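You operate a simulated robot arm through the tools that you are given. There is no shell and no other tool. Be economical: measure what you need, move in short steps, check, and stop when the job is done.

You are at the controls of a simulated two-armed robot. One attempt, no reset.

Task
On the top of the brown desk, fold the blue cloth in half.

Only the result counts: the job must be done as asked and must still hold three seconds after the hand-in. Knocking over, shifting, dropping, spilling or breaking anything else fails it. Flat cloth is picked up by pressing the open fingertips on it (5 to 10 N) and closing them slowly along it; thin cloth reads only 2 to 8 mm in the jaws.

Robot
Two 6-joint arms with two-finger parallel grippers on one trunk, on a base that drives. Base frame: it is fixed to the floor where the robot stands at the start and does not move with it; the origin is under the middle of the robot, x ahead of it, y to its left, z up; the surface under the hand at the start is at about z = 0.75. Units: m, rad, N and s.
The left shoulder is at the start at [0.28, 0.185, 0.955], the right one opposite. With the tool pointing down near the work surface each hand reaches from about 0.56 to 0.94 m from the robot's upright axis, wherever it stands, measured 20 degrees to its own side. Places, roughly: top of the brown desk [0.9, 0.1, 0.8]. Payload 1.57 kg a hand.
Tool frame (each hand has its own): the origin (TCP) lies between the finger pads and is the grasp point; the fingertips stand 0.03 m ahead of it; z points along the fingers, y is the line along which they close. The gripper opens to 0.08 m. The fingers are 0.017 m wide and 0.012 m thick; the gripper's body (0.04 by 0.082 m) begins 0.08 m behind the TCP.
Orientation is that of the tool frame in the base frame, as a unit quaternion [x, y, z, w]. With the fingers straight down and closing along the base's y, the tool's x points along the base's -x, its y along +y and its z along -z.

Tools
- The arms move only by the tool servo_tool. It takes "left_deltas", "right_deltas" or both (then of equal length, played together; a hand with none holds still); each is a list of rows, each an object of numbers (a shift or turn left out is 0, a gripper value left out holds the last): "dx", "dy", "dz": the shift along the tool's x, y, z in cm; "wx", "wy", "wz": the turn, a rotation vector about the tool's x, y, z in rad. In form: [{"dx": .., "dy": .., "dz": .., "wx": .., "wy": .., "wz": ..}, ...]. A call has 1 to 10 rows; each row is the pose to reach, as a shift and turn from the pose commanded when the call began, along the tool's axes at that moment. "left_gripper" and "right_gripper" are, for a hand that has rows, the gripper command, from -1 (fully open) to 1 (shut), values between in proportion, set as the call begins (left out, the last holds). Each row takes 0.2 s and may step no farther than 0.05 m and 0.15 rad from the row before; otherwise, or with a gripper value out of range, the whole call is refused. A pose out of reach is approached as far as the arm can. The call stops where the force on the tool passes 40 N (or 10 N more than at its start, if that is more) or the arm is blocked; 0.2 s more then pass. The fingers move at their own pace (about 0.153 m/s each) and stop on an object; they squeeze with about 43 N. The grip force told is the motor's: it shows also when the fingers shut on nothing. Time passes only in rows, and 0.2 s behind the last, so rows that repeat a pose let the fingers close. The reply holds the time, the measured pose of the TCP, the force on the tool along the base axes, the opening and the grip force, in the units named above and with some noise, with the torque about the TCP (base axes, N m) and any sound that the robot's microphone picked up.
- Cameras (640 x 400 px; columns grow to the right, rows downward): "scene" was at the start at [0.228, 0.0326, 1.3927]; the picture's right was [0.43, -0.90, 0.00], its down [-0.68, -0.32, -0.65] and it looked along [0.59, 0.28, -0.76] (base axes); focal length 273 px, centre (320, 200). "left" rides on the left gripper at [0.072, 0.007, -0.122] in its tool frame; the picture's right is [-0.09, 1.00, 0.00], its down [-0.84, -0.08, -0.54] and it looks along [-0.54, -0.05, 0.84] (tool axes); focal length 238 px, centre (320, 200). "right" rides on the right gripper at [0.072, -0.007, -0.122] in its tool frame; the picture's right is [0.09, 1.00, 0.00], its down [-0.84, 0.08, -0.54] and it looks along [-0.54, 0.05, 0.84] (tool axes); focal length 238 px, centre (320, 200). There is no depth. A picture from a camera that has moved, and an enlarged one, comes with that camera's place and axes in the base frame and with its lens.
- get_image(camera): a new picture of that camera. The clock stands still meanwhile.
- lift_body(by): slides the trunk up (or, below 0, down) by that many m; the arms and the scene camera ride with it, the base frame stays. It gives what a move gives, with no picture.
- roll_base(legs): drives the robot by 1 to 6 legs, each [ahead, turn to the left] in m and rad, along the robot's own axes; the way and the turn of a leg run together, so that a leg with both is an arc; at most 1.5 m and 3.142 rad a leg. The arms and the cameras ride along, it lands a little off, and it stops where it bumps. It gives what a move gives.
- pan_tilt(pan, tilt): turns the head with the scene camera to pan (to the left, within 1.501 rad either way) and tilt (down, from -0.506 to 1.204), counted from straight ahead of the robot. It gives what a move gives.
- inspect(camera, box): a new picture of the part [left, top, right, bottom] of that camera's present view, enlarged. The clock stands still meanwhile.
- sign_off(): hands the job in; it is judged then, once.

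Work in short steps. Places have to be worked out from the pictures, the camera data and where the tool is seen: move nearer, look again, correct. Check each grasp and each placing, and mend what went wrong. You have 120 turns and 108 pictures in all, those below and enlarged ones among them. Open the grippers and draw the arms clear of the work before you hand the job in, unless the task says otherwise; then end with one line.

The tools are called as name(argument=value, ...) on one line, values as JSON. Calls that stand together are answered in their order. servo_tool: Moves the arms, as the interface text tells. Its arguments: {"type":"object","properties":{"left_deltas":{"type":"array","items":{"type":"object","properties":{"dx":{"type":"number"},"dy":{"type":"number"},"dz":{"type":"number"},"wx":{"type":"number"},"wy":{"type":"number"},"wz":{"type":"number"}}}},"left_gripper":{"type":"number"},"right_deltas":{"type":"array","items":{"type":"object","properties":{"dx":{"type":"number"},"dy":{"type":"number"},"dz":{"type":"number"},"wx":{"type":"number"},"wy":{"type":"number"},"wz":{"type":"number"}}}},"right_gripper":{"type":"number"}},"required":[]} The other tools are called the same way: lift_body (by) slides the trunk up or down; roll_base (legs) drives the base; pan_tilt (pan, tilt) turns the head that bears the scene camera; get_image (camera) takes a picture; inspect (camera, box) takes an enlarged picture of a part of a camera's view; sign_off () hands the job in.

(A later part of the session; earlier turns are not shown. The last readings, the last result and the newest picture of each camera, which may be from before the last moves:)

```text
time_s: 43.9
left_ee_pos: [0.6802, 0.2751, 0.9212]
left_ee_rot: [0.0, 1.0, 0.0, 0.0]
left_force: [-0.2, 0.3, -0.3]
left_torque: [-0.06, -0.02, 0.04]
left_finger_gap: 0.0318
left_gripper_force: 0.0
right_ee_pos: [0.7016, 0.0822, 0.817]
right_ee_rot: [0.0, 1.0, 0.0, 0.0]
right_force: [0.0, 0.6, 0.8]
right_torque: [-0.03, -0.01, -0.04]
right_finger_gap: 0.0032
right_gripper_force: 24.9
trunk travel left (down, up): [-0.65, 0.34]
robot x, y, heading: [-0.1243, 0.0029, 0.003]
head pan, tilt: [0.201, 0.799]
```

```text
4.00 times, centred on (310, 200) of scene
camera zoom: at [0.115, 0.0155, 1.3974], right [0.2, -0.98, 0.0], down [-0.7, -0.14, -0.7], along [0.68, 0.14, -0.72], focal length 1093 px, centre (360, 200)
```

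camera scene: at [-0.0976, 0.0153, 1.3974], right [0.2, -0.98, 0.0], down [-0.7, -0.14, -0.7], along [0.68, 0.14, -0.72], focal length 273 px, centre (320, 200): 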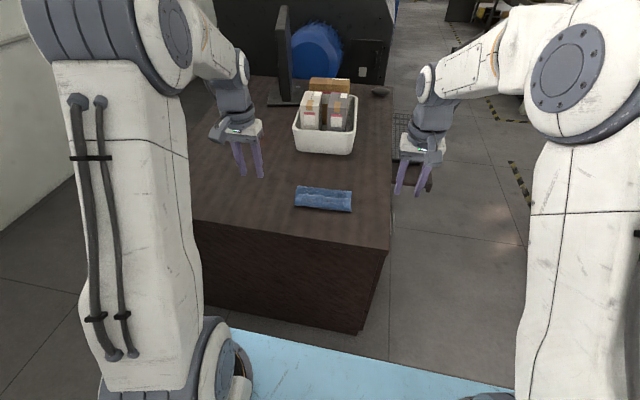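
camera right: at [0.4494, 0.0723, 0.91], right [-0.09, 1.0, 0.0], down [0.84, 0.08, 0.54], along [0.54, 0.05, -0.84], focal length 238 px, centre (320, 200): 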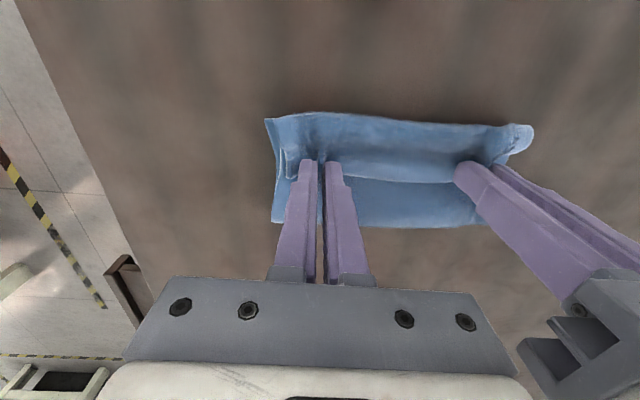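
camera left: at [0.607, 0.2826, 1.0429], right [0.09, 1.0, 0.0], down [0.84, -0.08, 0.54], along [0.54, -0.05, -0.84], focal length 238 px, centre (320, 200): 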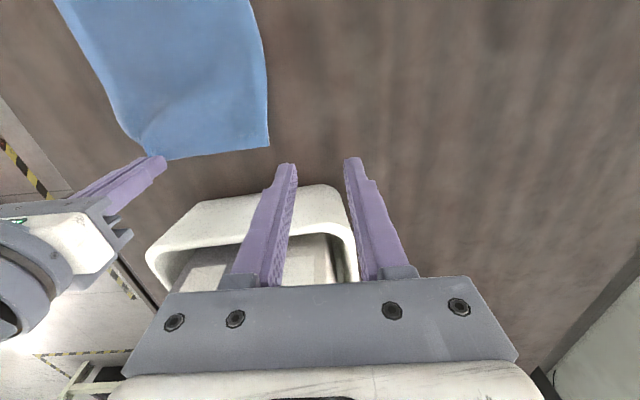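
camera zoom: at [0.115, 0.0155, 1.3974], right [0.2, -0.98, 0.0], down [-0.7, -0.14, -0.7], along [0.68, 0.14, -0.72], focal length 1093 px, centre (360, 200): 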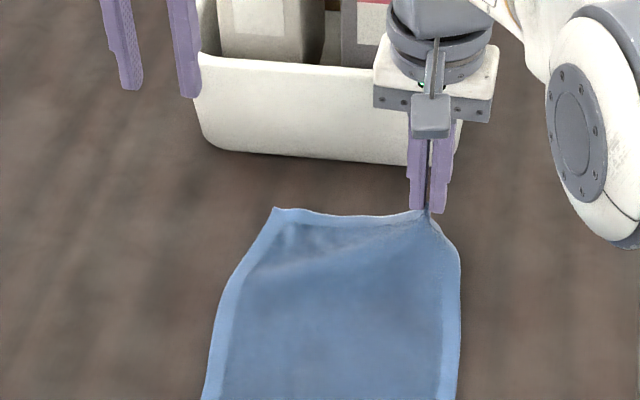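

The cloth is flat again with the right hand still holding its corner. I lower the right to the desk at (0.697, 0.078) and bring the left above the far-left corner.

servo_tool(left_deltas=[{"dx": -0.3, "dy": -2, "dz": 2}, {"dx": -0.6, "dy": -4, "dz": 4}, {"dx": -0.9, "dy": -6, "dz": 6}, {"dx": -1.2, "dy": -8, "dz": 7.5}, {"dx": -1.2, "dy": -8.5, "dz": 9}, {"dx": -1.2, "dy": -8.5, "dz": 10}], right_deltas=[{"dz": 1, "dy": -0.2}, {"dz": 2, "dy": -0.4}, {"dx": 0.5, "dz": 2.7, "dy": -0.5}, {"dx": 0.5, "dz": 2.9, "dy": -0.5}, {"dx": 0.5, "dz": 2.9, "dy": -0.5}, {"dx": 0.5, "dz": 2.9, "dy": -0.5}], left_gripper=0.25)

get_image(camera="left")

```text
time_s: 45.3
left_ee_pos: [0.6912, 0.1892, 0.8201]
left_ee_rot: [-0.001, 1.0, 0.0, 0.001]
left_force: [0.3, 0.2, -0.2]
left_torque: [0.06, 0.03, 0.01]
left_finger_gap: 0.03
left_gripper_force: 0.0
right_ee_pos: [0.6972, 0.0765, 0.7883]
right_ee_rot: [-0.001, 1.0, 0.0, 0.0]
right_force: [-0.1, 0.3, 1.0]
right_torque: [-0.04, 0.0, 0.02]
right_finger_gap: 0.0032
right_gripper_force: 24.4
trunk travel left (down, up): [-0.65, 0.34]
robot x, y, heading: [-0.1254, 0.0015, -0.0]
head pan, tilt: [0.201, 0.799]
```

```text
51 pictures are left
camera left: at [0.6191, 0.1973, 0.942], right [0.09, 1.0, 0.0], down [0.84, -0.08, 0.54], along [0.54, -0.05, -0.84], focal length 238 px, centre (320, 200)
```

left: 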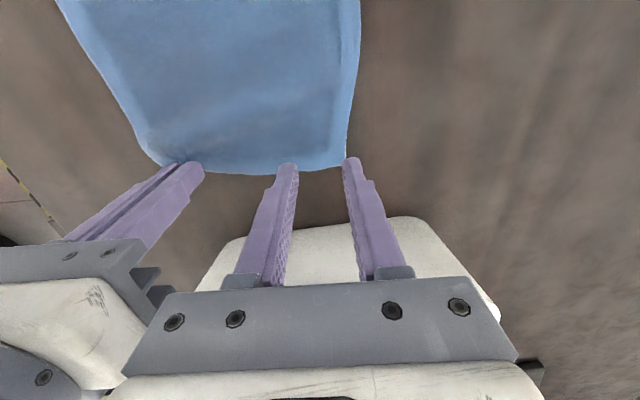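

The far-left corner is at about (0.706, 0.211). I pinch at (0.695, 0.183).

servo_tool(left_deltas=[{"dx": -0.4, "dy": -0.6, "dz": 1}, {"dx": -0.4, "dy": -0.6, "dz": 2.7}, {"dx": -0.4, "dy": -0.6, "dz": 3.5}, {"dx": -0.4, "dy": -0.6, "dz": 3.7}, {"dx": -0.4, "dy": -0.6, "dz": 3.7}])

inspect(camera="left", box=[100, 80, 420, 280])

```text
time_s: 46.5
left_ee_pos: [0.696, 0.1851, 0.7846]
left_ee_rot: [0.0, 1.0, -0.001, -0.001]
left_force: [-0.4, -0.3, 3.0]
left_torque: [0.03, 0.01, 0.01]
left_finger_gap: 0.0298
left_gripper_force: 0.1
right_ee_pos: [0.6968, 0.0775, 0.7877]
right_ee_rot: [-0.001, 1.0, 0.001, -0.001]
right_force: [0.3, 0.2, 0.0]
right_torque: [-0.01, 0.0, 0.01]
right_finger_gap: 0.0035
right_gripper_force: 23.9
trunk travel left (down, up): [-0.65, 0.34]
robot x, y, heading: [-0.1223, -0.0015, -0.001]
head pan, tilt: [0.201, 0.799]
```

```text
2.00 times, centred on (260, 180) of left
camera zoom: at [0.6232, 0.1918, 0.9059], right [0.09, 1.0, 0.0], down [0.84, -0.08, 0.54], along [0.54, -0.05, -0.84], focal length 477 px, centre (440, 240)
```

zoom: 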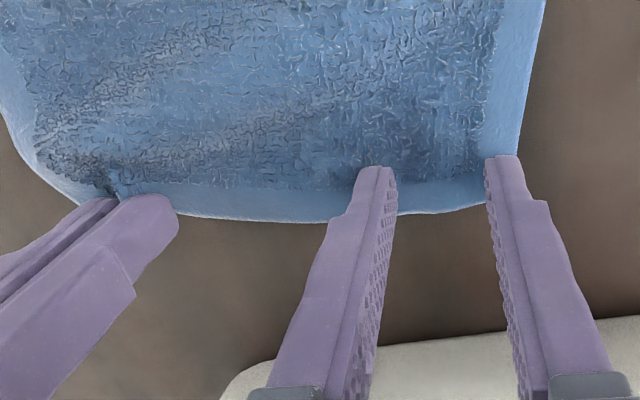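

The outer finger is right at the corner, so I lift slightly, shift 4 mm inward, press, and close in steps.

servo_tool(left_deltas=[{"dz": -0.5}, {"dx": 0.2, "dy": -0.4, "dz": -0.5}, {"dx": 0.2, "dy": -0.4, "dz": 0.15}, {"dx": 0.2, "dy": -0.4, "dz": 0.15}])

servo_tool(left_deltas=[{"dz": 0}], left_gripper=0.4)

servo_tool(left_deltas=[{"dz": 0}], left_gripper=0.55)

servo_tool(left_deltas=[{"dz": 0}], left_gripper=0.7)

servo_tool(left_deltas=[{"dz": 0}], left_gripper=0.85)

servo_tool(left_deltas=[{"dz": 0}, {"dz": 0}], left_gripper=1)

inspect(camera="left", box=[100, 80, 420, 280])

```text
time_s: 47.5
left_ee_pos: [0.6934, 0.1818, 0.7824]
left_ee_rot: [0.0, 1.0, 0.0, 0.001]
left_force: [-2.6, -1.2, 7.8]
left_torque: [-0.03, 0.04, 0.03]
left_finger_gap: 0.03
left_gripper_force: 0.0
right_ee_pos: [0.6973, 0.0774, 0.7886]
right_ee_rot: [-0.002, 1.0, 0.0, 0.0]
right_force: [-0.4, 0.1, 0.3]
right_torque: [-0.04, 0.02, -0.04]
right_finger_gap: 0.0034
right_gripper_force: 24.3
trunk travel left (down, up): [-0.65, 0.34]
robot x, y, heading: [-0.1236, 0.0003, -0.003]
head pan, tilt: [0.201, 0.799]
```

```text
time_s: 47.9
left_ee_pos: [0.6943, 0.1801, 0.7831]
left_ee_rot: [-0.001, 1.0, 0.0, 0.001]
left_force: [1.3, -1.4, 8.8]
left_torque: [-0.02, -0.05, -0.03]
left_finger_gap: 0.0235
left_gripper_force: 0.1
right_ee_pos: [0.698, 0.0773, 0.7888]
right_ee_rot: [-0.001, 1.0, 0.0, 0.001]
right_force: [0.3, 1.0, -0.4]
right_torque: [0.01, 0.02, -0.03]
right_finger_gap: 0.0034
right_gripper_force: 23.9
trunk travel left (down, up): [-0.65, 0.34]
robot x, y, heading: [-0.1223, -0.0001, -0.001]
head pan, tilt: [0.201, 0.799]
```

```text
time_s: 48.3
left_ee_pos: [0.694, 0.1811, 0.784]
left_ee_rot: [0.0, 1.0, 0.0, 0.0]
left_force: [0.9, -1.8, 10.6]
left_torque: [-0.09, -0.08, -0.01]
left_finger_gap: 0.0178
left_gripper_force: 0.0
right_ee_pos: [0.6972, 0.0778, 0.7881]
right_ee_rot: [-0.001, 1.0, 0.0, 0.0]
right_force: [0.5, 2.1, 0.1]
right_torque: [0.08, 0.02, -0.01]
right_finger_gap: 0.0032
right_gripper_force: 24.3
trunk travel left (down, up): [-0.65, 0.34]
robot x, y, heading: [-0.1224, 0.0003, -0.001]
head pan, tilt: [0.201, 0.799]
```

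```text
time_s: 48.7
left_ee_pos: [0.6931, 0.1793, 0.7831]
left_ee_rot: [0.0, 1.0, 0.0, 0.0]
left_force: [0.8, -3.2, 11.4]
left_torque: [-0.11, -0.07, -0.01]
left_finger_gap: 0.0128
left_gripper_force: 0.6
right_ee_pos: [0.6978, 0.0781, 0.7878]
right_ee_rot: [0.0, 1.0, 0.0, -0.001]
right_force: [0.5, 2.7, -0.2]
right_torque: [0.1, -0.01, -0.03]
right_finger_gap: 0.0031
right_gripper_force: 24.2
trunk travel left (down, up): [-0.65, 0.34]
robot x, y, heading: [-0.1245, 0.0023, -0.002]
head pan, tilt: [0.201, 0.799]
```

```text
time_s: 49.1
left_ee_pos: [0.6936, 0.1803, 0.7832]
left_ee_rot: [0.0, 1.0, 0.0, 0.0]
left_force: [0.4, -4.6, 12.2]
left_torque: [-0.12, -0.01, 0.03]
left_finger_gap: 0.0064
left_gripper_force: 6.9
right_ee_pos: [0.6976, 0.0783, 0.7895]
right_ee_rot: [-0.001, 1.0, 0.0, 0.0]
right_force: [0.6, 3.3, 0.0]
right_torque: [0.15, 0.01, -0.07]
right_finger_gap: 0.0033
right_gripper_force: 24.0
trunk travel left (down, up): [-0.65, 0.34]
robot x, y, heading: [-0.1235, -0.0018, -0.001]
head pan, tilt: [0.201, 0.799]
```

```text
time_s: 49.7
left_ee_pos: [0.6938, 0.1789, 0.783]
left_ee_rot: [-0.001, 1.0, 0.0, 0.0]
left_force: [0.5, -5.8, 12.9]
left_torque: [-0.19, 0.03, 0.07]
left_finger_gap: 0.004
left_gripper_force: 24.8
right_ee_pos: [0.6975, 0.0772, 0.789]
right_ee_rot: [-0.001, 1.0, 0.0, 0.0]
right_force: [-0.7, 5.9, -0.5]
right_torque: [0.15, -0.01, -0.06]
right_finger_gap: 0.0032
right_gripper_force: 24.7
trunk travel left (down, up): [-0.65, 0.34]
robot x, y, heading: [-0.1239, -0.0, 0.001]
head pan, tilt: [0.201, 0.799]
```

```text
2.00 times, centred on (260, 180) of left
camera zoom: at [0.6208, 0.1878, 0.9045], right [0.09, 1.0, 0.0], down [0.84, -0.08, 0.54], along [0.54, -0.05, -0.84], focal length 477 px, centre (440, 240)
```

zoom: 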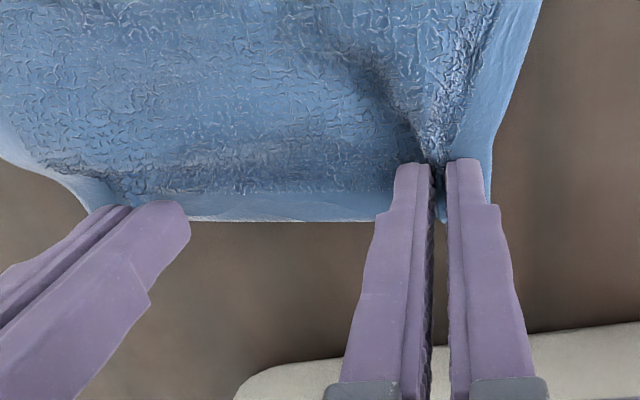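

Both grips are good, so I lift along the arc to x≈0.61, then back the base up.

servo_tool(left_deltas=[{"dx": 0.3, "dz": -1.5}, {"dx": 1, "dz": -3.5}, {"dx": 2.2, "dz": -5.5}, {"dx": 4.2, "dz": -7}, {"dx": 6.5, "dz": -7.5}, {"dx": 8.5, "dz": -7.5}], right_deltas=[{"dx": 0.3, "dz": -1}, {"dx": 1, "dz": -3}, {"dx": 2.2, "dz": -5}, {"dx": 4.2, "dz": -6.5}, {"dx": 6.5, "dz": -7}, {"dx": 8.7, "dz": -7}])

roll_base(legs=[[-0.07, 0.0]])

servo_tool(left_deltas=[{"dx": -3}, {"dx": -6}, {"dx": -6}], right_deltas=[{"dx": -3}, {"dx": -6}, {"dx": -6}])

get_image(camera="scene")

```text
time_s: 51.1
left_ee_pos: [0.6096, 0.1793, 0.8573]
left_ee_rot: [0.0, 1.0, 0.0, -0.001]
left_force: [-0.1, -5.5, -0.5]
left_torque: [-0.19, 0.01, 0.02]
left_finger_gap: 0.004
left_gripper_force: 25.1
right_ee_pos: [0.6107, 0.0762, 0.8577]
right_ee_rot: [-0.002, 1.0, 0.0, 0.001]
right_force: [-0.4, 4.3, 0.5]
right_torque: [0.14, 0.02, -0.05]
right_finger_gap: 0.0031
right_gripper_force: 24.0
trunk travel left (down, up): [-0.65, 0.34]
robot x, y, heading: [-0.1217, -0.0026, 0.004]
head pan, tilt: [0.201, 0.799]
```

```text
time_s: 52.1
left_ee_pos: [0.5379, 0.1801, 0.8568]
left_ee_rot: [0.0, 1.0, 0.0, -0.001]
left_force: [0.1, -4.8, -0.2]
left_torque: [-0.2, -0.01, 0.03]
left_finger_gap: 0.0038
left_gripper_force: 24.4
right_ee_pos: [0.5399, 0.0766, 0.8575]
right_ee_rot: [0.0, 1.0, -0.001, 0.0]
right_force: [0.0, 5.7, 0.6]
right_torque: [0.14, 0.03, -0.06]
right_finger_gap: 0.0031
right_gripper_force: 23.9
trunk travel left (down, up): [-0.65, 0.34]
robot x, y, heading: [-0.1913, -0.0001, 0.0]
head pan, tilt: [0.201, 0.799]
```

```text
time_s: 52.9
left_ee_pos: [0.5989, 0.18, 0.8573]
left_ee_rot: [0.0, 1.0, 0.0, 0.001]
left_force: [-0.1, -5.7, -0.7]
left_torque: [-0.19, -0.01, 0.0]
left_finger_gap: 0.0042
left_gripper_force: 25.2
right_ee_pos: [0.6, 0.0767, 0.8575]
right_ee_rot: [0.0, 1.0, 0.0, 0.0]
right_force: [-0.1, 5.5, -0.4]
right_torque: [0.18, 0.01, -0.06]
right_finger_gap: 0.0034
right_gripper_force: 23.8
trunk travel left (down, up): [-0.65, 0.34]
robot x, y, heading: [-0.1933, -0.0024, -0.001]
head pan, tilt: [0.201, 0.799]
```

```text
48 pictures are left
camera scene: at [0.045, 0.0154, 1.3972], right [0.2, -0.98, 0.0], down [-0.7, -0.14, -0.7], along [0.68, 0.14, -0.72], focal length 273 px, centre (320, 200)
```

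scene: 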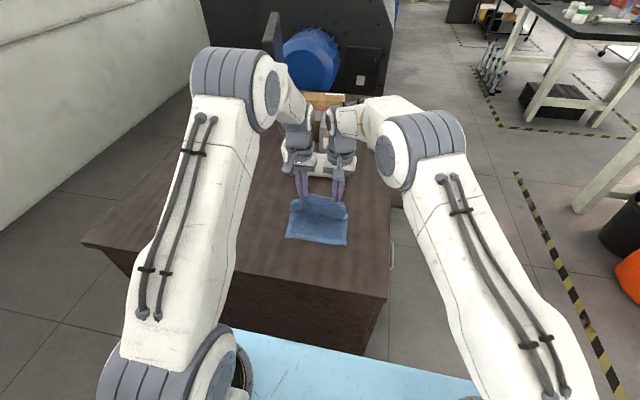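

Now I tilt both hands about the pinch points to about 1.35 rad.

servo_tool(left_deltas=[{"dx": 0.37, "dz": 0.03, "wy": -0.15}, {"dx": 0.74, "dz": 0.11, "wy": -0.3}, {"dx": 1.09, "dz": 0.25, "wy": -0.45}, {"dx": 1.41, "dz": 0.44, "wy": -0.6}, {"dx": 1.7, "dz": 0.67, "wy": -0.75}, {"dx": 1.96, "dz": 0.95, "wy": -0.9}, {"dx": 2.17, "dz": 1.26, "wy": -1.05}, {"dx": 2.33, "dz": 1.59, "wy": -1.2}, {"dx": 2.44, "dz": 1.95, "wy": -1.35}], right_deltas=[{"dx": 0.37, "dz": 0.03, "wy": -0.15}, {"dx": 0.74, "dz": 0.11, "wy": -0.3}, {"dx": 1.09, "dz": 0.25, "wy": -0.45}, {"dx": 1.41, "dz": 0.44, "wy": -0.6}, {"dx": 1.7, "dz": 0.67, "wy": -0.75}, {"dx": 1.96, "dz": 0.95, "wy": -0.9}, {"dx": 2.17, "dz": 1.26, "wy": -1.05}, {"dx": 2.33, "dz": 1.59, "wy": -1.2}, {"dx": 2.44, "dz": 1.95, "wy": -1.35}])

get_image(camera="right")

```text
time_s: 54.9
left_ee_pos: [0.5735, 0.1811, 0.8376]
left_ee_rot: [-0.001, 0.781, 0.001, 0.625]
left_force: [-0.2, 0.1, -0.3]
left_torque: [0.0, -0.01, 0.06]
left_finger_gap: 0.004
left_gripper_force: 24.9
right_ee_pos: [0.5843, 0.0876, 0.8445]
right_ee_rot: [0.0, 0.78, -0.004, 0.625]
right_force: [0.0, -1.3, -0.4]
right_torque: [-0.01, 0.0, 0.0]
right_finger_gap: 0.0029
right_gripper_force: 24.2
right hand out of reach, approached as far as the arm can: row 9
trunk travel left (down, up): [-0.65, 0.34]
robot x, y, heading: [-0.1933, -0.0004, 0.0]
head pan, tilt: [0.201, 0.799]
```

```text
47 pictures are left
camera right: at [0.4508, 0.081, 0.8008], right [-0.02, 1.0, -0.1], down [-0.35, 0.09, 0.93], along [0.94, 0.05, 0.34], focal length 238 px, centre (320, 200)
```

right: 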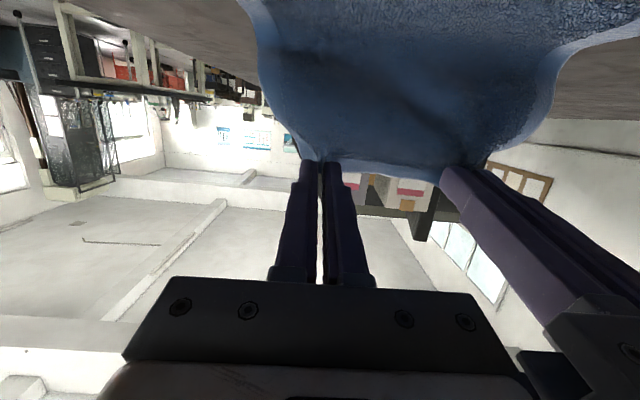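

The right reached its limit again. I back the base up a bit more, then re-extend and re-level the right hand.

roll_base(legs=[[-0.06, 0.0]])

servo_tool(left_deltas=[{"dx": -0.4, "dz": 1.6}, {"dx": -0.8, "dz": 3.3}, {"dx": -1.1, "dz": 4.88}, {"dx": -1.1, "dz": 4.88}], right_deltas=[{"dx": -0.1, "dy": -0.2, "dz": 1.4}, {"dx": -0.15, "dy": -0.6, "dz": 2.8}, {"dx": -0.19, "dy": -1.1, "dz": 4.05}, {"dx": -0.19, "dy": -1.1, "dz": 4.05}])

get_image(camera="scene")

```text
time_s: 55.9
left_ee_pos: [0.5138, 0.18, 0.8384]
left_ee_rot: [0.0, 0.781, 0.0, 0.625]
left_force: [0.5, -0.6, 0.4]
left_torque: [-0.03, 0.01, 0.03]
left_finger_gap: 0.0042
left_gripper_force: 24.8
right_ee_pos: [0.5242, 0.0892, 0.8455]
right_ee_rot: [-0.001, 0.782, -0.004, 0.624]
right_force: [0.6, 0.2, -0.5]
right_torque: [0.03, 0.0, -0.02]
right_finger_gap: 0.003
right_gripper_force: 23.5
trunk travel left (down, up): [-0.65, 0.34]
robot x, y, heading: [-0.2505, -0.0052, -0.005]
head pan, tilt: [0.201, 0.799]
```

```text
time_s: 56.9
left_ee_pos: [0.5642, 0.1801, 0.8376]
left_ee_rot: [0.0, 0.781, 0.0, 0.625]
left_force: [0.2, -2.5, 0.0]
left_torque: [-0.06, 0.01, -0.06]
left_finger_gap: 0.0042
left_gripper_force: 25.0
right_ee_pos: [0.5656, 0.0794, 0.8364]
right_ee_rot: [-0.003, 0.781, -0.003, 0.624]
right_force: [-1.0, 3.7, -0.6]
right_torque: [0.08, 0.03, 0.07]
right_finger_gap: 0.0031
right_gripper_force: 24.7
trunk travel left (down, up): [-0.65, 0.34]
robot x, y, heading: [-0.2495, -0.0037, -0.001]
head pan, tilt: [0.201, 0.799]
```

```text
46 pictures are left
camera scene: at [-0.0151, 0.0154, 1.3973], right [0.2, -0.98, 0.0], down [-0.7, -0.14, -0.7], along [0.68, 0.14, -0.72], focal length 273 px, centre (320, 200)
```

scene: 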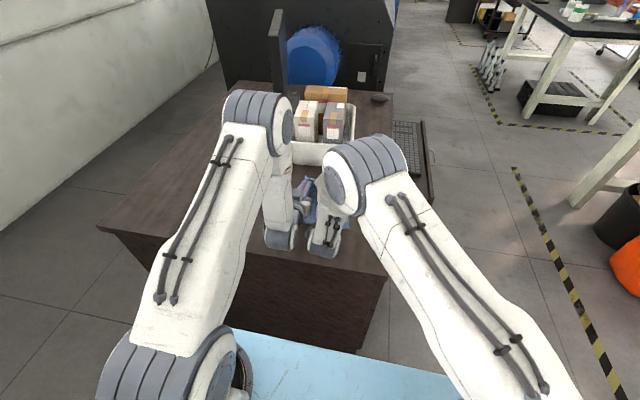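

Hands are level and tilted. I back up the last 5 cm to bring the sheet taut on the near side of the fold line, then check.

roll_base(legs=[[-0.05, 0.0]])

get_image(camera="left")

get_image(camera="right")

```text
time_s: 57.8
left_ee_pos: [0.514, 0.1799, 0.8375]
left_ee_rot: [0.0, 0.781, 0.0, 0.624]
left_force: [0.7, -3.8, -0.1]
left_torque: [-0.06, 0.0, -0.07]
left_finger_gap: 0.0037
left_gripper_force: 25.0
right_ee_pos: [0.5136, 0.079, 0.8376]
right_ee_rot: [-0.001, 0.782, -0.003, 0.624]
right_force: [0.7, 2.9, -0.5]
right_torque: [0.06, 0.01, 0.1]
right_finger_gap: 0.0032
right_gripper_force: 24.3
trunk travel left (down, up): [-0.65, 0.34]
robot x, y, heading: [-0.302, 0.0019, 0.003]
head pan, tilt: [0.201, 0.799]
```

```text
45 pictures are left
camera left: at [0.3781, 0.1879, 0.7942], right [0.02, 1.0, 0.09], down [-0.35, -0.08, 0.94], along [0.94, -0.05, 0.34], focal length 238 px, centre (320, 200)
```

left: 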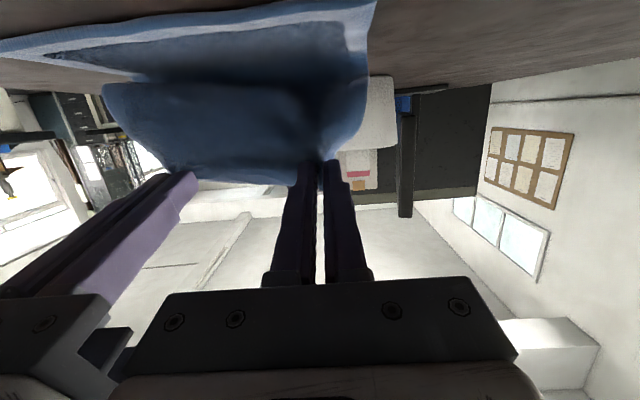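

```text
44 pictures are left
camera right: at [0.3805, 0.0714, 0.7935], right [-0.02, 1.0, -0.1], down [-0.34, 0.09, 0.94], along [0.94, 0.05, 0.34], focal length 238 px, centre (320, 200)
```

right: 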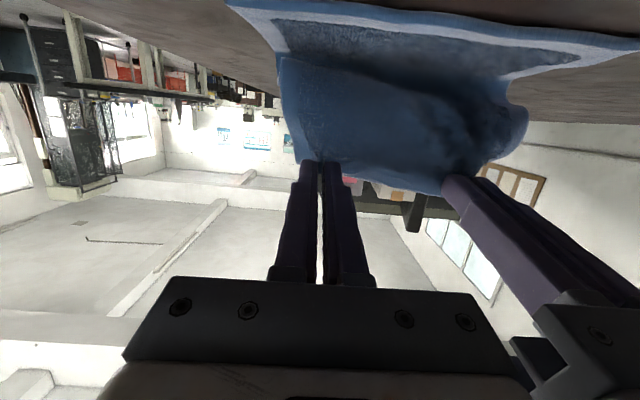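

The sheet is coming over. I move down and back toward the near edge, to pinch x≈0.505 and about 6 cm high.

servo_tool(left_deltas=[{"dx": 0.7, "dy": -0.1, "dz": -0.7}, {"dx": 1.4, "dy": -0.2, "dz": -1.4}, {"dx": 2.1, "dy": -0.3, "dz": -2.1}, {"dx": 2.87, "dy": -0.4, "dz": -2.74}, {"dx": 2.87, "dy": -0.4, "dz": -2.74}], right_deltas=[{"dx": 0.7, "dy": -0.1, "dz": -0.7}, {"dx": 1.4, "dy": -0.3, "dz": -1.4}, {"dx": 2.1, "dy": -0.5, "dz": -2.1}, {"dx": 2.87, "dy": -0.6, "dz": -2.74}, {"dx": 2.87, "dy": -0.6, "dz": -2.74}])

get_image(camera="left")

get_image(camera="right")

```text
time_s: 59.0
left_ee_pos: [0.4804, 0.1768, 0.8166]
left_ee_rot: [0.0, 0.781, 0.0, 0.625]
left_force: [0.6, 0.0, 0.1]
left_torque: [0.01, -0.01, 0.04]
left_finger_gap: 0.0036
left_gripper_force: 24.5
right_ee_pos: [0.4901, 0.0829, 0.8185]
right_ee_rot: [-0.003, 0.782, -0.007, 0.624]
right_force: [0.3, 0.5, -0.5]
right_torque: [0.06, 0.01, 0.02]
right_finger_gap: 0.0031
right_gripper_force: 24.7
right hand out of reach, approached as far as the arm can: row 3, 4, 5
trunk travel left (down, up): [-0.65, 0.34]
robot x, y, heading: [-0.3019, -0.0022, -0.002]
head pan, tilt: [0.201, 0.799]
```

```text
43 pictures are left
camera left: at [0.345, 0.1839, 0.7725], right [0.02, 1.0, 0.09], down [-0.35, -0.08, 0.94], along [0.94, -0.05, 0.34], focal length 238 px, centre (320, 200)
```

left: 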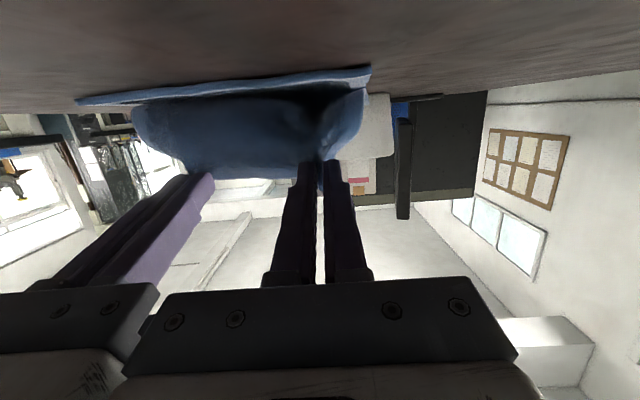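

```text
42 pictures are left
camera right: at [0.3556, 0.0756, 0.7759], right [-0.01, 0.99, -0.1], down [-0.34, 0.09, 0.94], along [0.94, 0.05, 0.34], focal length 238 px, centre (320, 200)
```

right: 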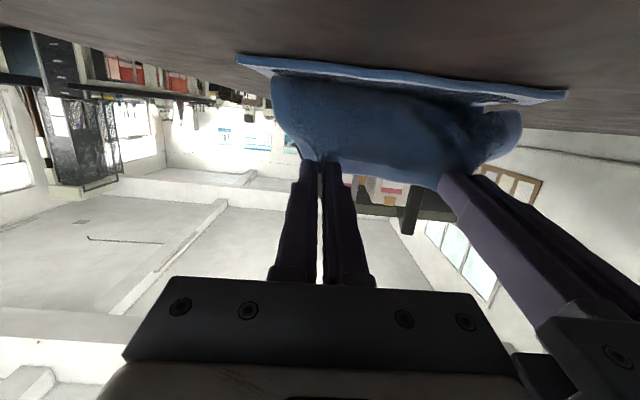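

The right is at its limit again and the sheet still bulges. I pull back 3 cm with the base to straighten the sheet before releasing.

roll_base(legs=[[-0.03, 0.0]])

get_image(camera="left")

get_image(camera="right")

```text
time_s: 59.8
left_ee_pos: [0.4516, 0.1766, 0.8162]
left_ee_rot: [0.0, 0.781, 0.001, 0.625]
left_force: [0.1, -0.4, 0.8]
left_torque: [-0.02, 0.02, -0.01]
left_finger_gap: 0.0041
left_gripper_force: 25.1
right_ee_pos: [0.4607, 0.0832, 0.8189]
right_ee_rot: [-0.002, 0.781, -0.008, 0.624]
right_force: [0.4, 0.0, -0.1]
right_torque: [0.03, 0.01, 0.03]
right_finger_gap: 0.0035
right_gripper_force: 24.0
trunk travel left (down, up): [-0.65, 0.34]
robot x, y, heading: [-0.3298, -0.002, -0.002]
head pan, tilt: [0.201, 0.799]
```

```text
41 pictures are left
camera left: at [0.315, 0.184, 0.7724], right [0.02, 1.0, 0.09], down [-0.35, -0.08, 0.94], along [0.94, -0.05, 0.34], focal length 238 px, centre (320, 200)
```

left: 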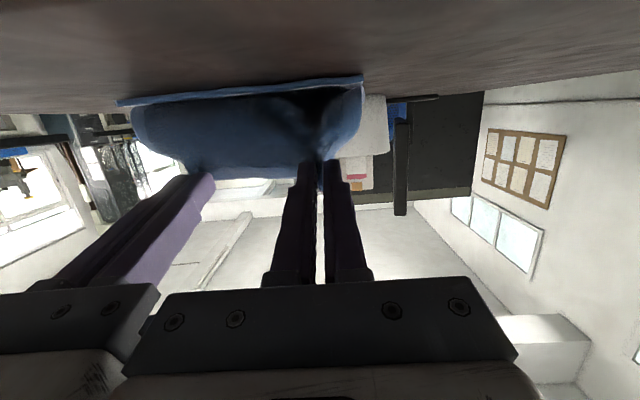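

```text
40 pictures are left
camera right: at [0.3255, 0.0757, 0.7759], right [-0.02, 0.99, -0.1], down [-0.34, 0.09, 0.94], along [0.94, 0.05, 0.34], focal length 238 px, centre (320, 200)
```

right: 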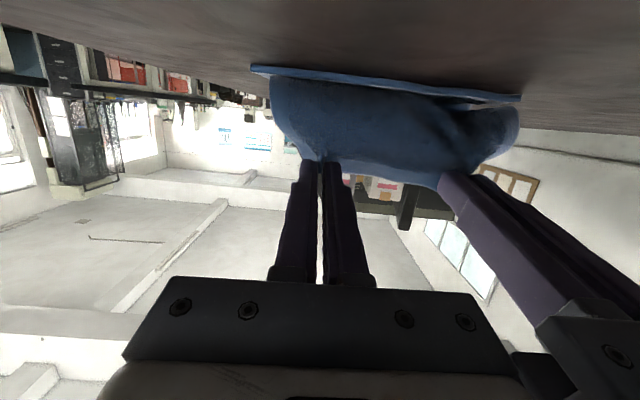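

There is still no tension because the fold just rolls along with the pull, so pulling further back only straightens the curl. I pull 4 cm more so the edge falls to the near side, and will regrasp and recentre afterwards.

roll_base(legs=[[-0.04, 0.0]])

get_image(camera="right")

get_image(camera="scene")

```text
time_s: 60.7
left_ee_pos: [0.4117, 0.1749, 0.8154]
left_ee_rot: [0.0, 0.781, 0.0, 0.624]
left_force: [0.2, -1.1, 0.9]
left_torque: [-0.02, -0.03, 0.01]
left_finger_gap: 0.0039
left_gripper_force: 24.6
right_ee_pos: [0.4204, 0.0829, 0.8197]
right_ee_rot: [-0.002, 0.782, -0.008, 0.623]
right_force: [-0.2, 0.3, -0.1]
right_torque: [-0.02, 0.0, -0.02]
right_finger_gap: 0.0031
right_gripper_force: 24.2
trunk travel left (down, up): [-0.65, 0.34]
robot x, y, heading: [-0.3735, 0.0017, 0.004]
head pan, tilt: [0.201, 0.799]
```

```text
39 pictures are left
camera right: at [0.2856, 0.0755, 0.7759], right [-0.01, 0.99, -0.1], down [-0.34, 0.09, 0.94], along [0.94, 0.05, 0.34], focal length 238 px, centre (320, 200)
```

right: 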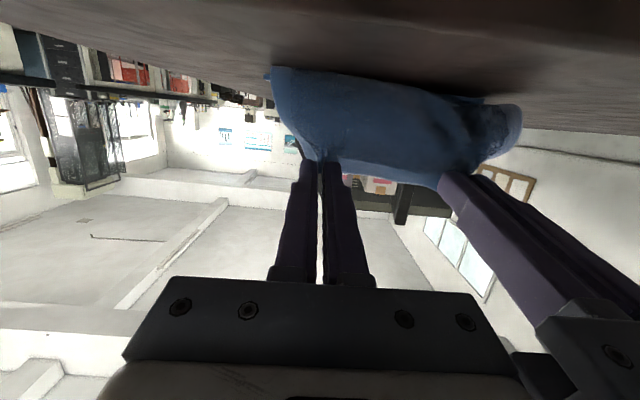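

```text
38 pictures are left
camera scene: at [-0.1355, 0.0154, 1.3972], right [0.2, -0.98, 0.0], down [-0.7, -0.14, -0.7], along [0.68, 0.14, -0.72], focal length 273 px, centre (320, 200)
```

scene: 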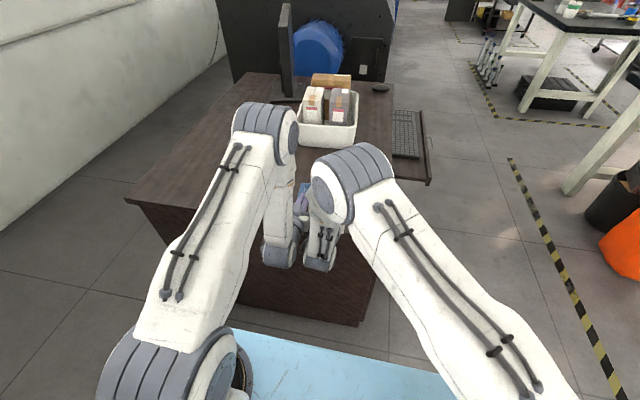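

The curl would fall inward again from this height. Raising the pinch to about 11 cm at x≈0.46 should make the sheet slant straight back toward the robot, so it falls to the near side.

servo_tool(left_deltas=[{"dx": -1.8, "dz": 0.4}, {"dx": -3.6, "dz": 0.8}, {"dx": -5.41, "dz": 1.25}, {"dx": -5.41, "dz": 1.25}], right_deltas=[{"dx": -1.6, "dz": 0.2}, {"dx": -3.2, "dz": 0.4, "dy": -0.4}, {"dx": -4.74, "dz": 0.58, "dy": -0.8}, {"dx": -4.74, "dz": 0.58, "dy": -0.8}])

get_image(camera="left")

get_image(camera="right")

```text
time_s: 61.7
left_ee_pos: [0.4351, 0.1765, 0.8647]
left_ee_rot: [0.0, 0.781, 0.0, 0.625]
left_force: [0.4, -2.5, 0.0]
left_torque: [-0.04, 0.01, -0.06]
left_finger_gap: 0.0038
left_gripper_force: 24.1
right_ee_pos: [0.4359, 0.0747, 0.8636]
right_ee_rot: [-0.002, 0.781, -0.007, 0.624]
right_force: [0.8, 2.2, 0.5]
right_torque: [0.05, 0.01, 0.06]
right_finger_gap: 0.0032
right_gripper_force: 24.1
trunk travel left (down, up): [-0.65, 0.34]
robot x, y, heading: [-0.3725, 0.0009, -0.002]
head pan, tilt: [0.201, 0.799]
```

```text
37 pictures are left
camera left: at [0.2993, 0.1834, 0.8224], right [0.02, 1.0, 0.09], down [-0.35, -0.08, 0.94], along [0.94, -0.05, 0.34], focal length 238 px, centre (320, 200)
```

left: 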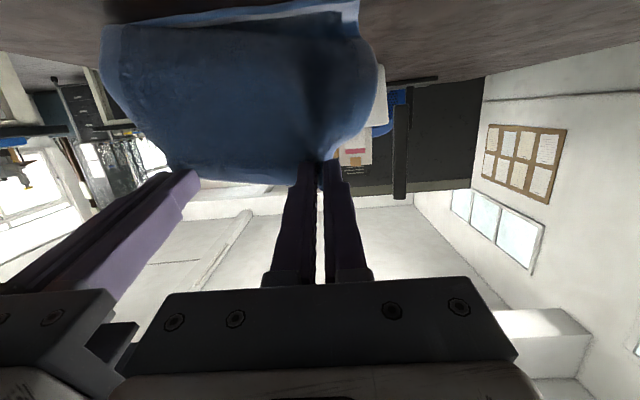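

```text
36 pictures are left
camera right: at [0.3024, 0.0681, 0.8211], right [-0.02, 0.99, -0.1], down [-0.34, 0.09, 0.94], along [0.94, 0.05, 0.34], focal length 238 px, centre (320, 200)
```

right: 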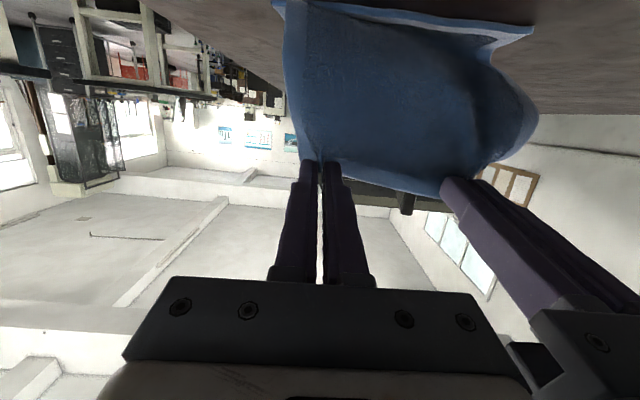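

The sheet now slants fairly straight back. I open both hands and withdraw along the fingers.

servo_tool(left_deltas=[{"dz": -0.5}, {"dz": -3}, {"dz": -6}, {"dz": -9}, {"dz": -9}], right_deltas=[{"dz": -0.5}, {"dz": -3}, {"dz": -6}, {"dz": -9}, {"dz": -9}], left_gripper=0.3, right_gripper=0.3)

get_image(camera="left")

get_image(camera="scene")

```text
time_s: 62.9
left_ee_pos: [0.3474, 0.176, 0.8873]
left_ee_rot: [0.0, 0.781, 0.0, 0.625]
left_force: [0.2, -0.4, -0.3]
left_torque: [0.05, -0.03, -0.02]
left_finger_gap: 0.028
left_gripper_force: 0.1
right_ee_pos: [0.3566, 0.0861, 0.8911]
right_ee_rot: [-0.003, 0.782, -0.01, 0.623]
right_force: [-0.8, 0.1, -0.6]
right_torque: [-0.03, -0.02, -0.02]
right_finger_gap: 0.0278
right_gripper_force: 0.1
right hand out of reach, approached as far as the arm can: row 3, 4, 5
trunk travel left (down, up): [-0.65, 0.34]
robot x, y, heading: [-0.3687, -0.0024, 0.001]
head pan, tilt: [0.201, 0.799]
```

```text
35 pictures are left
camera left: at [0.2111, 0.1832, 0.8431], right [0.02, 1.0, 0.09], down [-0.35, -0.08, 0.93], along [0.94, -0.05, 0.34], focal length 238 px, centre (320, 200)
```

left: 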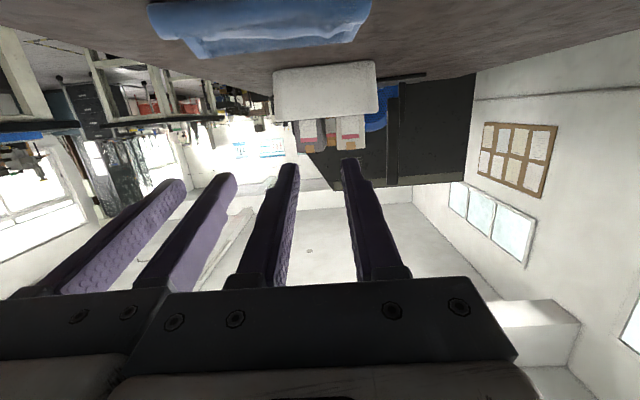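

```text
34 pictures are left
camera scene: at [-0.1359, 0.0153, 1.3973], right [0.2, -0.98, 0.0], down [-0.7, -0.14, -0.7], along [0.68, 0.14, -0.72], focal length 273 px, centre (320, 200)
```

scene: 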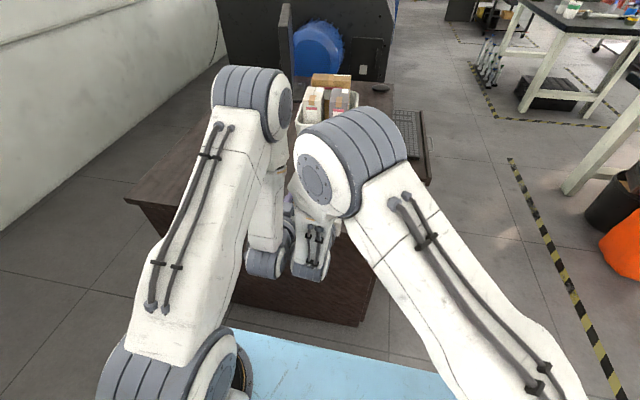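

I bring the tools upright and spread them to inspect the result.

servo_tool(left_deltas=[{"dx": -1, "dy": 1, "dz": 0.2, "wy": 0.15}, {"dx": -2, "dy": 2, "dz": 0.4, "wy": 0.3}, {"dx": -3, "dy": 3, "dz": 0.6, "wy": 0.45}, {"dx": -4, "dy": 4, "dz": 0.9, "wy": 0.6}, {"dx": -5, "dy": 5.5, "dz": 1.1, "wy": 0.75}, {"dx": -6, "dy": 7, "dz": 1.3, "wy": 0.9}, {"dx": -7, "dy": 8, "dz": 1.5, "wy": 1.05}, {"dx": -8, "dy": 9, "dz": 1.8, "wy": 1.2}, {"dx": -8, "dy": 10, "dz": 1.8, "wy": 1.35}], right_deltas=[{"dx": -1, "dy": -1.5, "dz": 0.2, "wy": 0.15}, {"dx": -2, "dy": -3, "dz": 0.4, "wy": 0.3}, {"dx": -3, "dy": -4.5, "dz": 0.6, "wy": 0.45}, {"dx": -4, "dy": -6.5, "dz": 0.9, "wy": 0.6}, {"dx": -5, "dy": -8.5, "dz": 1.1, "wy": 0.75}, {"dx": -6, "dy": -10.5, "dz": 1.3, "wy": 0.9}, {"dx": -7, "dy": -12.5, "dz": 1.5, "wy": 1.05}, {"dx": -8, "dy": -14.5, "dz": 1.8, "wy": 1.2}, {"dx": -8, "dy": -16, "dz": 1.8, "wy": 1.35}])

get_image(camera="scene")

inspect(camera="scene", box=[270, 160, 382, 230])

get_image(camera="right")

```text
time_s: 64.9
left_ee_pos: [0.3811, 0.276, 0.96]
left_ee_rot: [0.0, 1.0, 0.001, 0.0]
left_force: [-1.0, -0.9, 0.0]
left_torque: [0.03, -0.01, 0.01]
left_finger_gap: 0.0279
left_gripper_force: 0.0
left hand out of reach, approached as far as the arm can: row 5, 6
right_ee_pos: [0.389, -0.0724, 0.9683]
right_ee_rot: [0.002, 1.0, -0.006, -0.003]
right_force: [-0.4, 0.2, -0.6]
right_torque: [0.0, -0.02, 0.0]
right_finger_gap: 0.0278
right_gripper_force: 0.1
trunk travel left (down, up): [-0.65, 0.34]
robot x, y, heading: [-0.3726, 0.0015, 0.005]
head pan, tilt: [0.201, 0.799]
```

```text
33 pictures are left
camera scene: at [-0.1363, 0.0154, 1.3973], right [0.2, -0.98, 0.0], down [-0.7, -0.14, -0.7], along [0.68, 0.14, -0.72], focal length 273 px, centre (320, 200)
```

scene: 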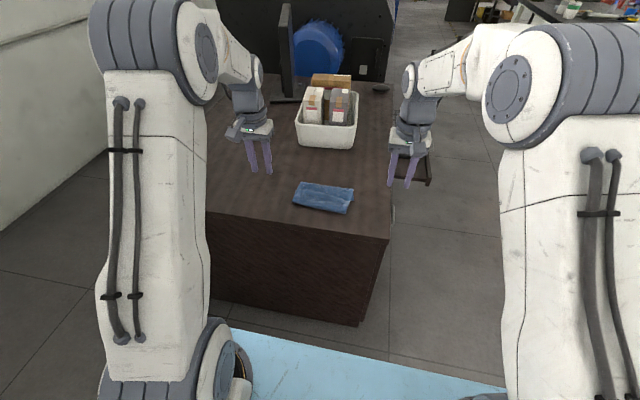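

```text
5.71 times, centred on (326, 195) of scene
camera zoom: at [-0.1363, 0.0154, 1.3973], right [0.2, -0.98, 0.0], down [-0.7, -0.14, -0.7], along [0.68, 0.14, -0.72], focal length 1561 px, centre (286, 229)
```

zoom: 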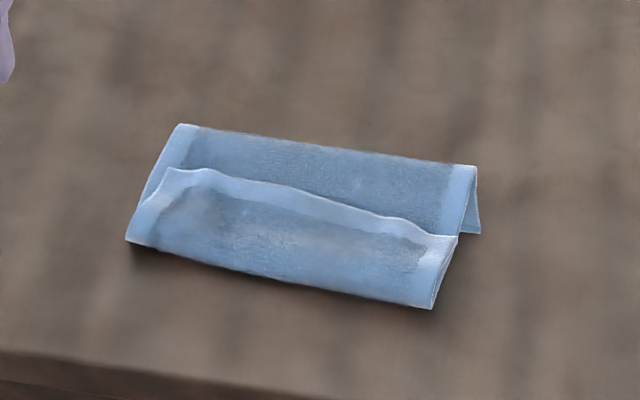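

```text
31 pictures are left
camera right: at [0.3182, -0.0774, 1.0908], right [-0.09, 1.0, -0.01], down [0.84, 0.08, 0.54], along [0.54, 0.04, -0.84], focal length 238 px, centre (320, 200)
```

right: 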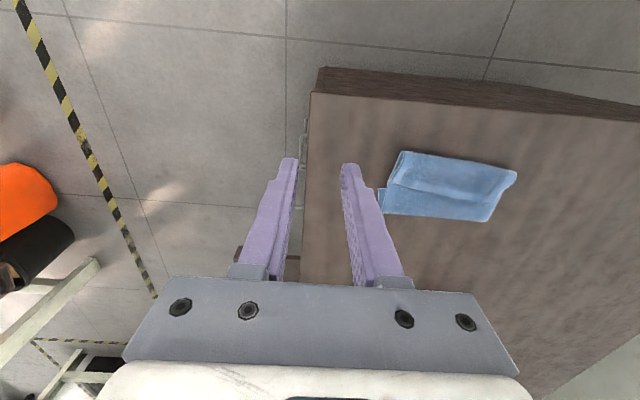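

It flopped inward again, leaving a 5 cm flap whose raised edge (x≈0.50 left, 0.48 right) faces the far side, with the near fold at x≈0.44. I'll sweep this flap over toward the robot with tilted fingertips just above the sheet. First I hover beyond the flap edge.

servo_tool(left_deltas=[{"dx": -1.7, "dy": -1.4, "dz": 2, "wy": -0.1}, {"dx": -3.4, "dy": -2.8, "dz": 4, "wy": -0.2}, {"dx": -5.1, "dy": -4.2, "dz": 6, "wy": -0.3}, {"dx": -6.8, "dy": -5.6, "dz": 8, "wy": -0.4}, {"dx": -8.5, "dy": -7, "dz": 10, "wy": -0.5}, {"dx": -10.2, "dy": -8.4, "dz": 12, "wy": -0.5}, {"dx": -11.9, "dy": -9.6, "dz": 14, "wy": -0.5}, {"dx": -11.9, "dy": -9.6, "dz": 14, "wy": -0.5}], right_deltas=[{"dx": -1.4, "dy": 2.2, "dz": 2.1, "wy": -0.1}, {"dx": -2.8, "dy": 4.4, "dz": 4.2, "wy": -0.2}, {"dx": -4.2, "dy": 6.6, "dz": 6.3, "wy": -0.3}, {"dx": -5.6, "dy": 8.8, "dz": 8.4, "wy": -0.4}, {"dx": -7, "dy": 11, "dz": 10.5, "wy": -0.5}, {"dx": -8.4, "dy": 13.2, "dz": 12.6, "wy": -0.5}, {"dx": -9.6, "dy": 15.2, "dz": 14.8, "wy": -0.5}, {"dx": -9.6, "dy": 15.2, "dz": 14.8, "wy": -0.5}])

get_image(camera="left")

```text
time_s: 66.7
left_ee_pos: [0.501, 0.1798, 0.8193]
left_ee_rot: [0.0, 0.969, 0.0, 0.247]
left_force: [0.3, 0.1, 0.8]
left_torque: [0.0, 0.0, 0.02]
left_finger_gap: 0.0279
left_gripper_force: 0.0
right_ee_pos: [0.4861, 0.0779, 0.8174]
right_ee_rot: [0.001, 0.969, -0.007, 0.246]
right_force: [0.1, 0.2, -0.2]
right_torque: [0.01, 0.01, 0.01]
right_finger_gap: 0.0283
right_gripper_force: 0.1
trunk travel left (down, up): [-0.65, 0.34]
robot x, y, heading: [-0.3734, 0.0001, 0.003]
head pan, tilt: [0.201, 0.799]
```

```text
30 pictures are left
camera left: at [0.3786, 0.1873, 0.8918], right [0.08, 1.0, 0.04], down [0.47, -0.08, 0.88], along [0.88, -0.05, -0.48], focal length 238 px, centre (320, 200)
```

left: 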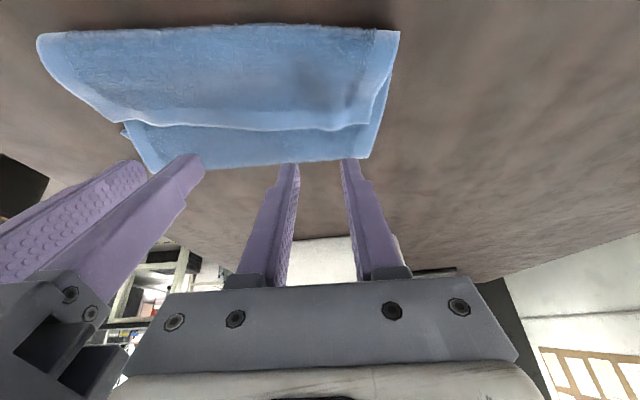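

The tips hover just beyond the flap edge. I shift 8 mm further out and descend to just above the two-layer region.

servo_tool(left_deltas=[{"dx": -0.7, "dz": 0.38}, {"dx": 0.0, "dz": 1.7}, {"dx": 0.66, "dz": 2.89}, {"dx": 0.66, "dz": 2.89}], right_deltas=[{"dx": -0.7, "dz": 0.38}, {"dx": 0.0, "dz": 1.7}, {"dx": 0.59, "dz": 2.75}, {"dx": 0.59, "dz": 2.75}])

get_image(camera="left")

```text
time_s: 67.7
left_ee_pos: [0.5098, 0.18, 0.7902]
left_ee_rot: [0.0, 0.969, -0.001, 0.247]
left_force: [-0.2, 0.1, 0.0]
left_torque: [0.0, 0.0, -0.02]
left_finger_gap: 0.0281
left_gripper_force: 0.0
right_ee_pos: [0.4939, 0.0782, 0.7903]
right_ee_rot: [0.001, 0.969, -0.007, 0.246]
right_force: [0.4, -0.7, -0.4]
right_torque: [0.01, 0.02, 0.02]
right_finger_gap: 0.0281
right_gripper_force: 0.0
trunk travel left (down, up): [-0.65, 0.34]
robot x, y, heading: [-0.3719, -0.0035, 0.004]
head pan, tilt: [0.201, 0.799]
```

```text
29 pictures are left
camera left: at [0.3869, 0.1876, 0.8635], right [0.08, 1.0, 0.04], down [0.47, -0.08, 0.88], along [0.88, -0.05, -0.48], focal length 238 px, centre (320, 200)
```

left: 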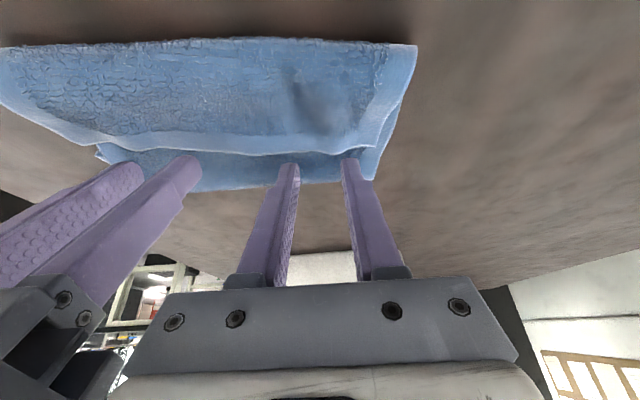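

The tips are right behind the flap edge without contact. I lower 3 mm and sweep 5 cm toward the robot.

servo_tool(left_deltas=[{"dx": 0.14, "dz": 0.26}, {"dx": 1.0, "dz": -0.2}, {"dx": 1.9, "dz": -0.7}, {"dx": 2.8, "dz": -1.2}, {"dx": 3.65, "dz": -1.65}, {"dx": 4.5, "dz": -2.1}], right_deltas=[{"dx": 0.14, "dz": 0.26}, {"dx": 1.0, "dz": -0.2}, {"dx": 1.9, "dz": -0.7}, {"dx": 2.8, "dz": -1.2}, {"dx": 3.65, "dz": -1.65}, {"dx": 4.5, "dz": -2.1}])

get_image(camera="left")

```text
time_s: 69.1
left_ee_pos: [0.4646, 0.1794, 0.7884]
left_ee_rot: [0.001, 0.969, -0.003, 0.247]
left_force: [1.0, -0.4, 0.9]
left_torque: [-0.01, 0.01, 0.03]
left_finger_gap: 0.0279
left_gripper_force: 0.1
left hand out of reach, approached as far as the arm can: row 6
right_ee_pos: [0.4449, 0.0775, 0.7878]
right_ee_rot: [0.001, 0.969, -0.008, 0.246]
right_force: [0.4, 0.6, -0.3]
right_torque: [0.0, 0.0, -0.01]
right_finger_gap: 0.0279
right_gripper_force: 0.0
trunk travel left (down, up): [-0.65, 0.34]
robot x, y, heading: [-0.3775, 0.0017, -0.002]
head pan, tilt: [0.201, 0.799]
```

```text
28 pictures are left
camera left: at [0.3413, 0.1879, 0.8609], right [0.08, 1.0, 0.04], down [0.48, -0.07, 0.88], along [0.88, -0.05, -0.48], focal length 238 px, centre (320, 200)
```

left: 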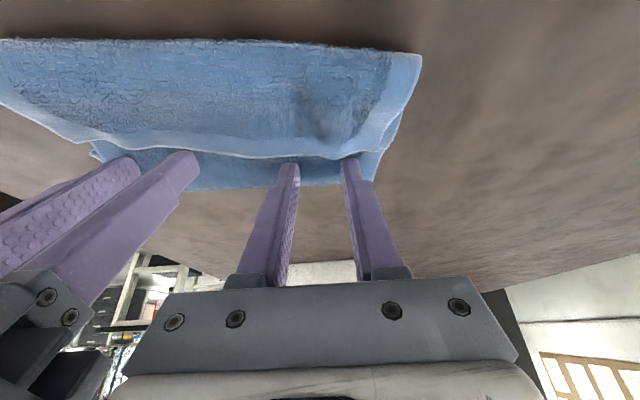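

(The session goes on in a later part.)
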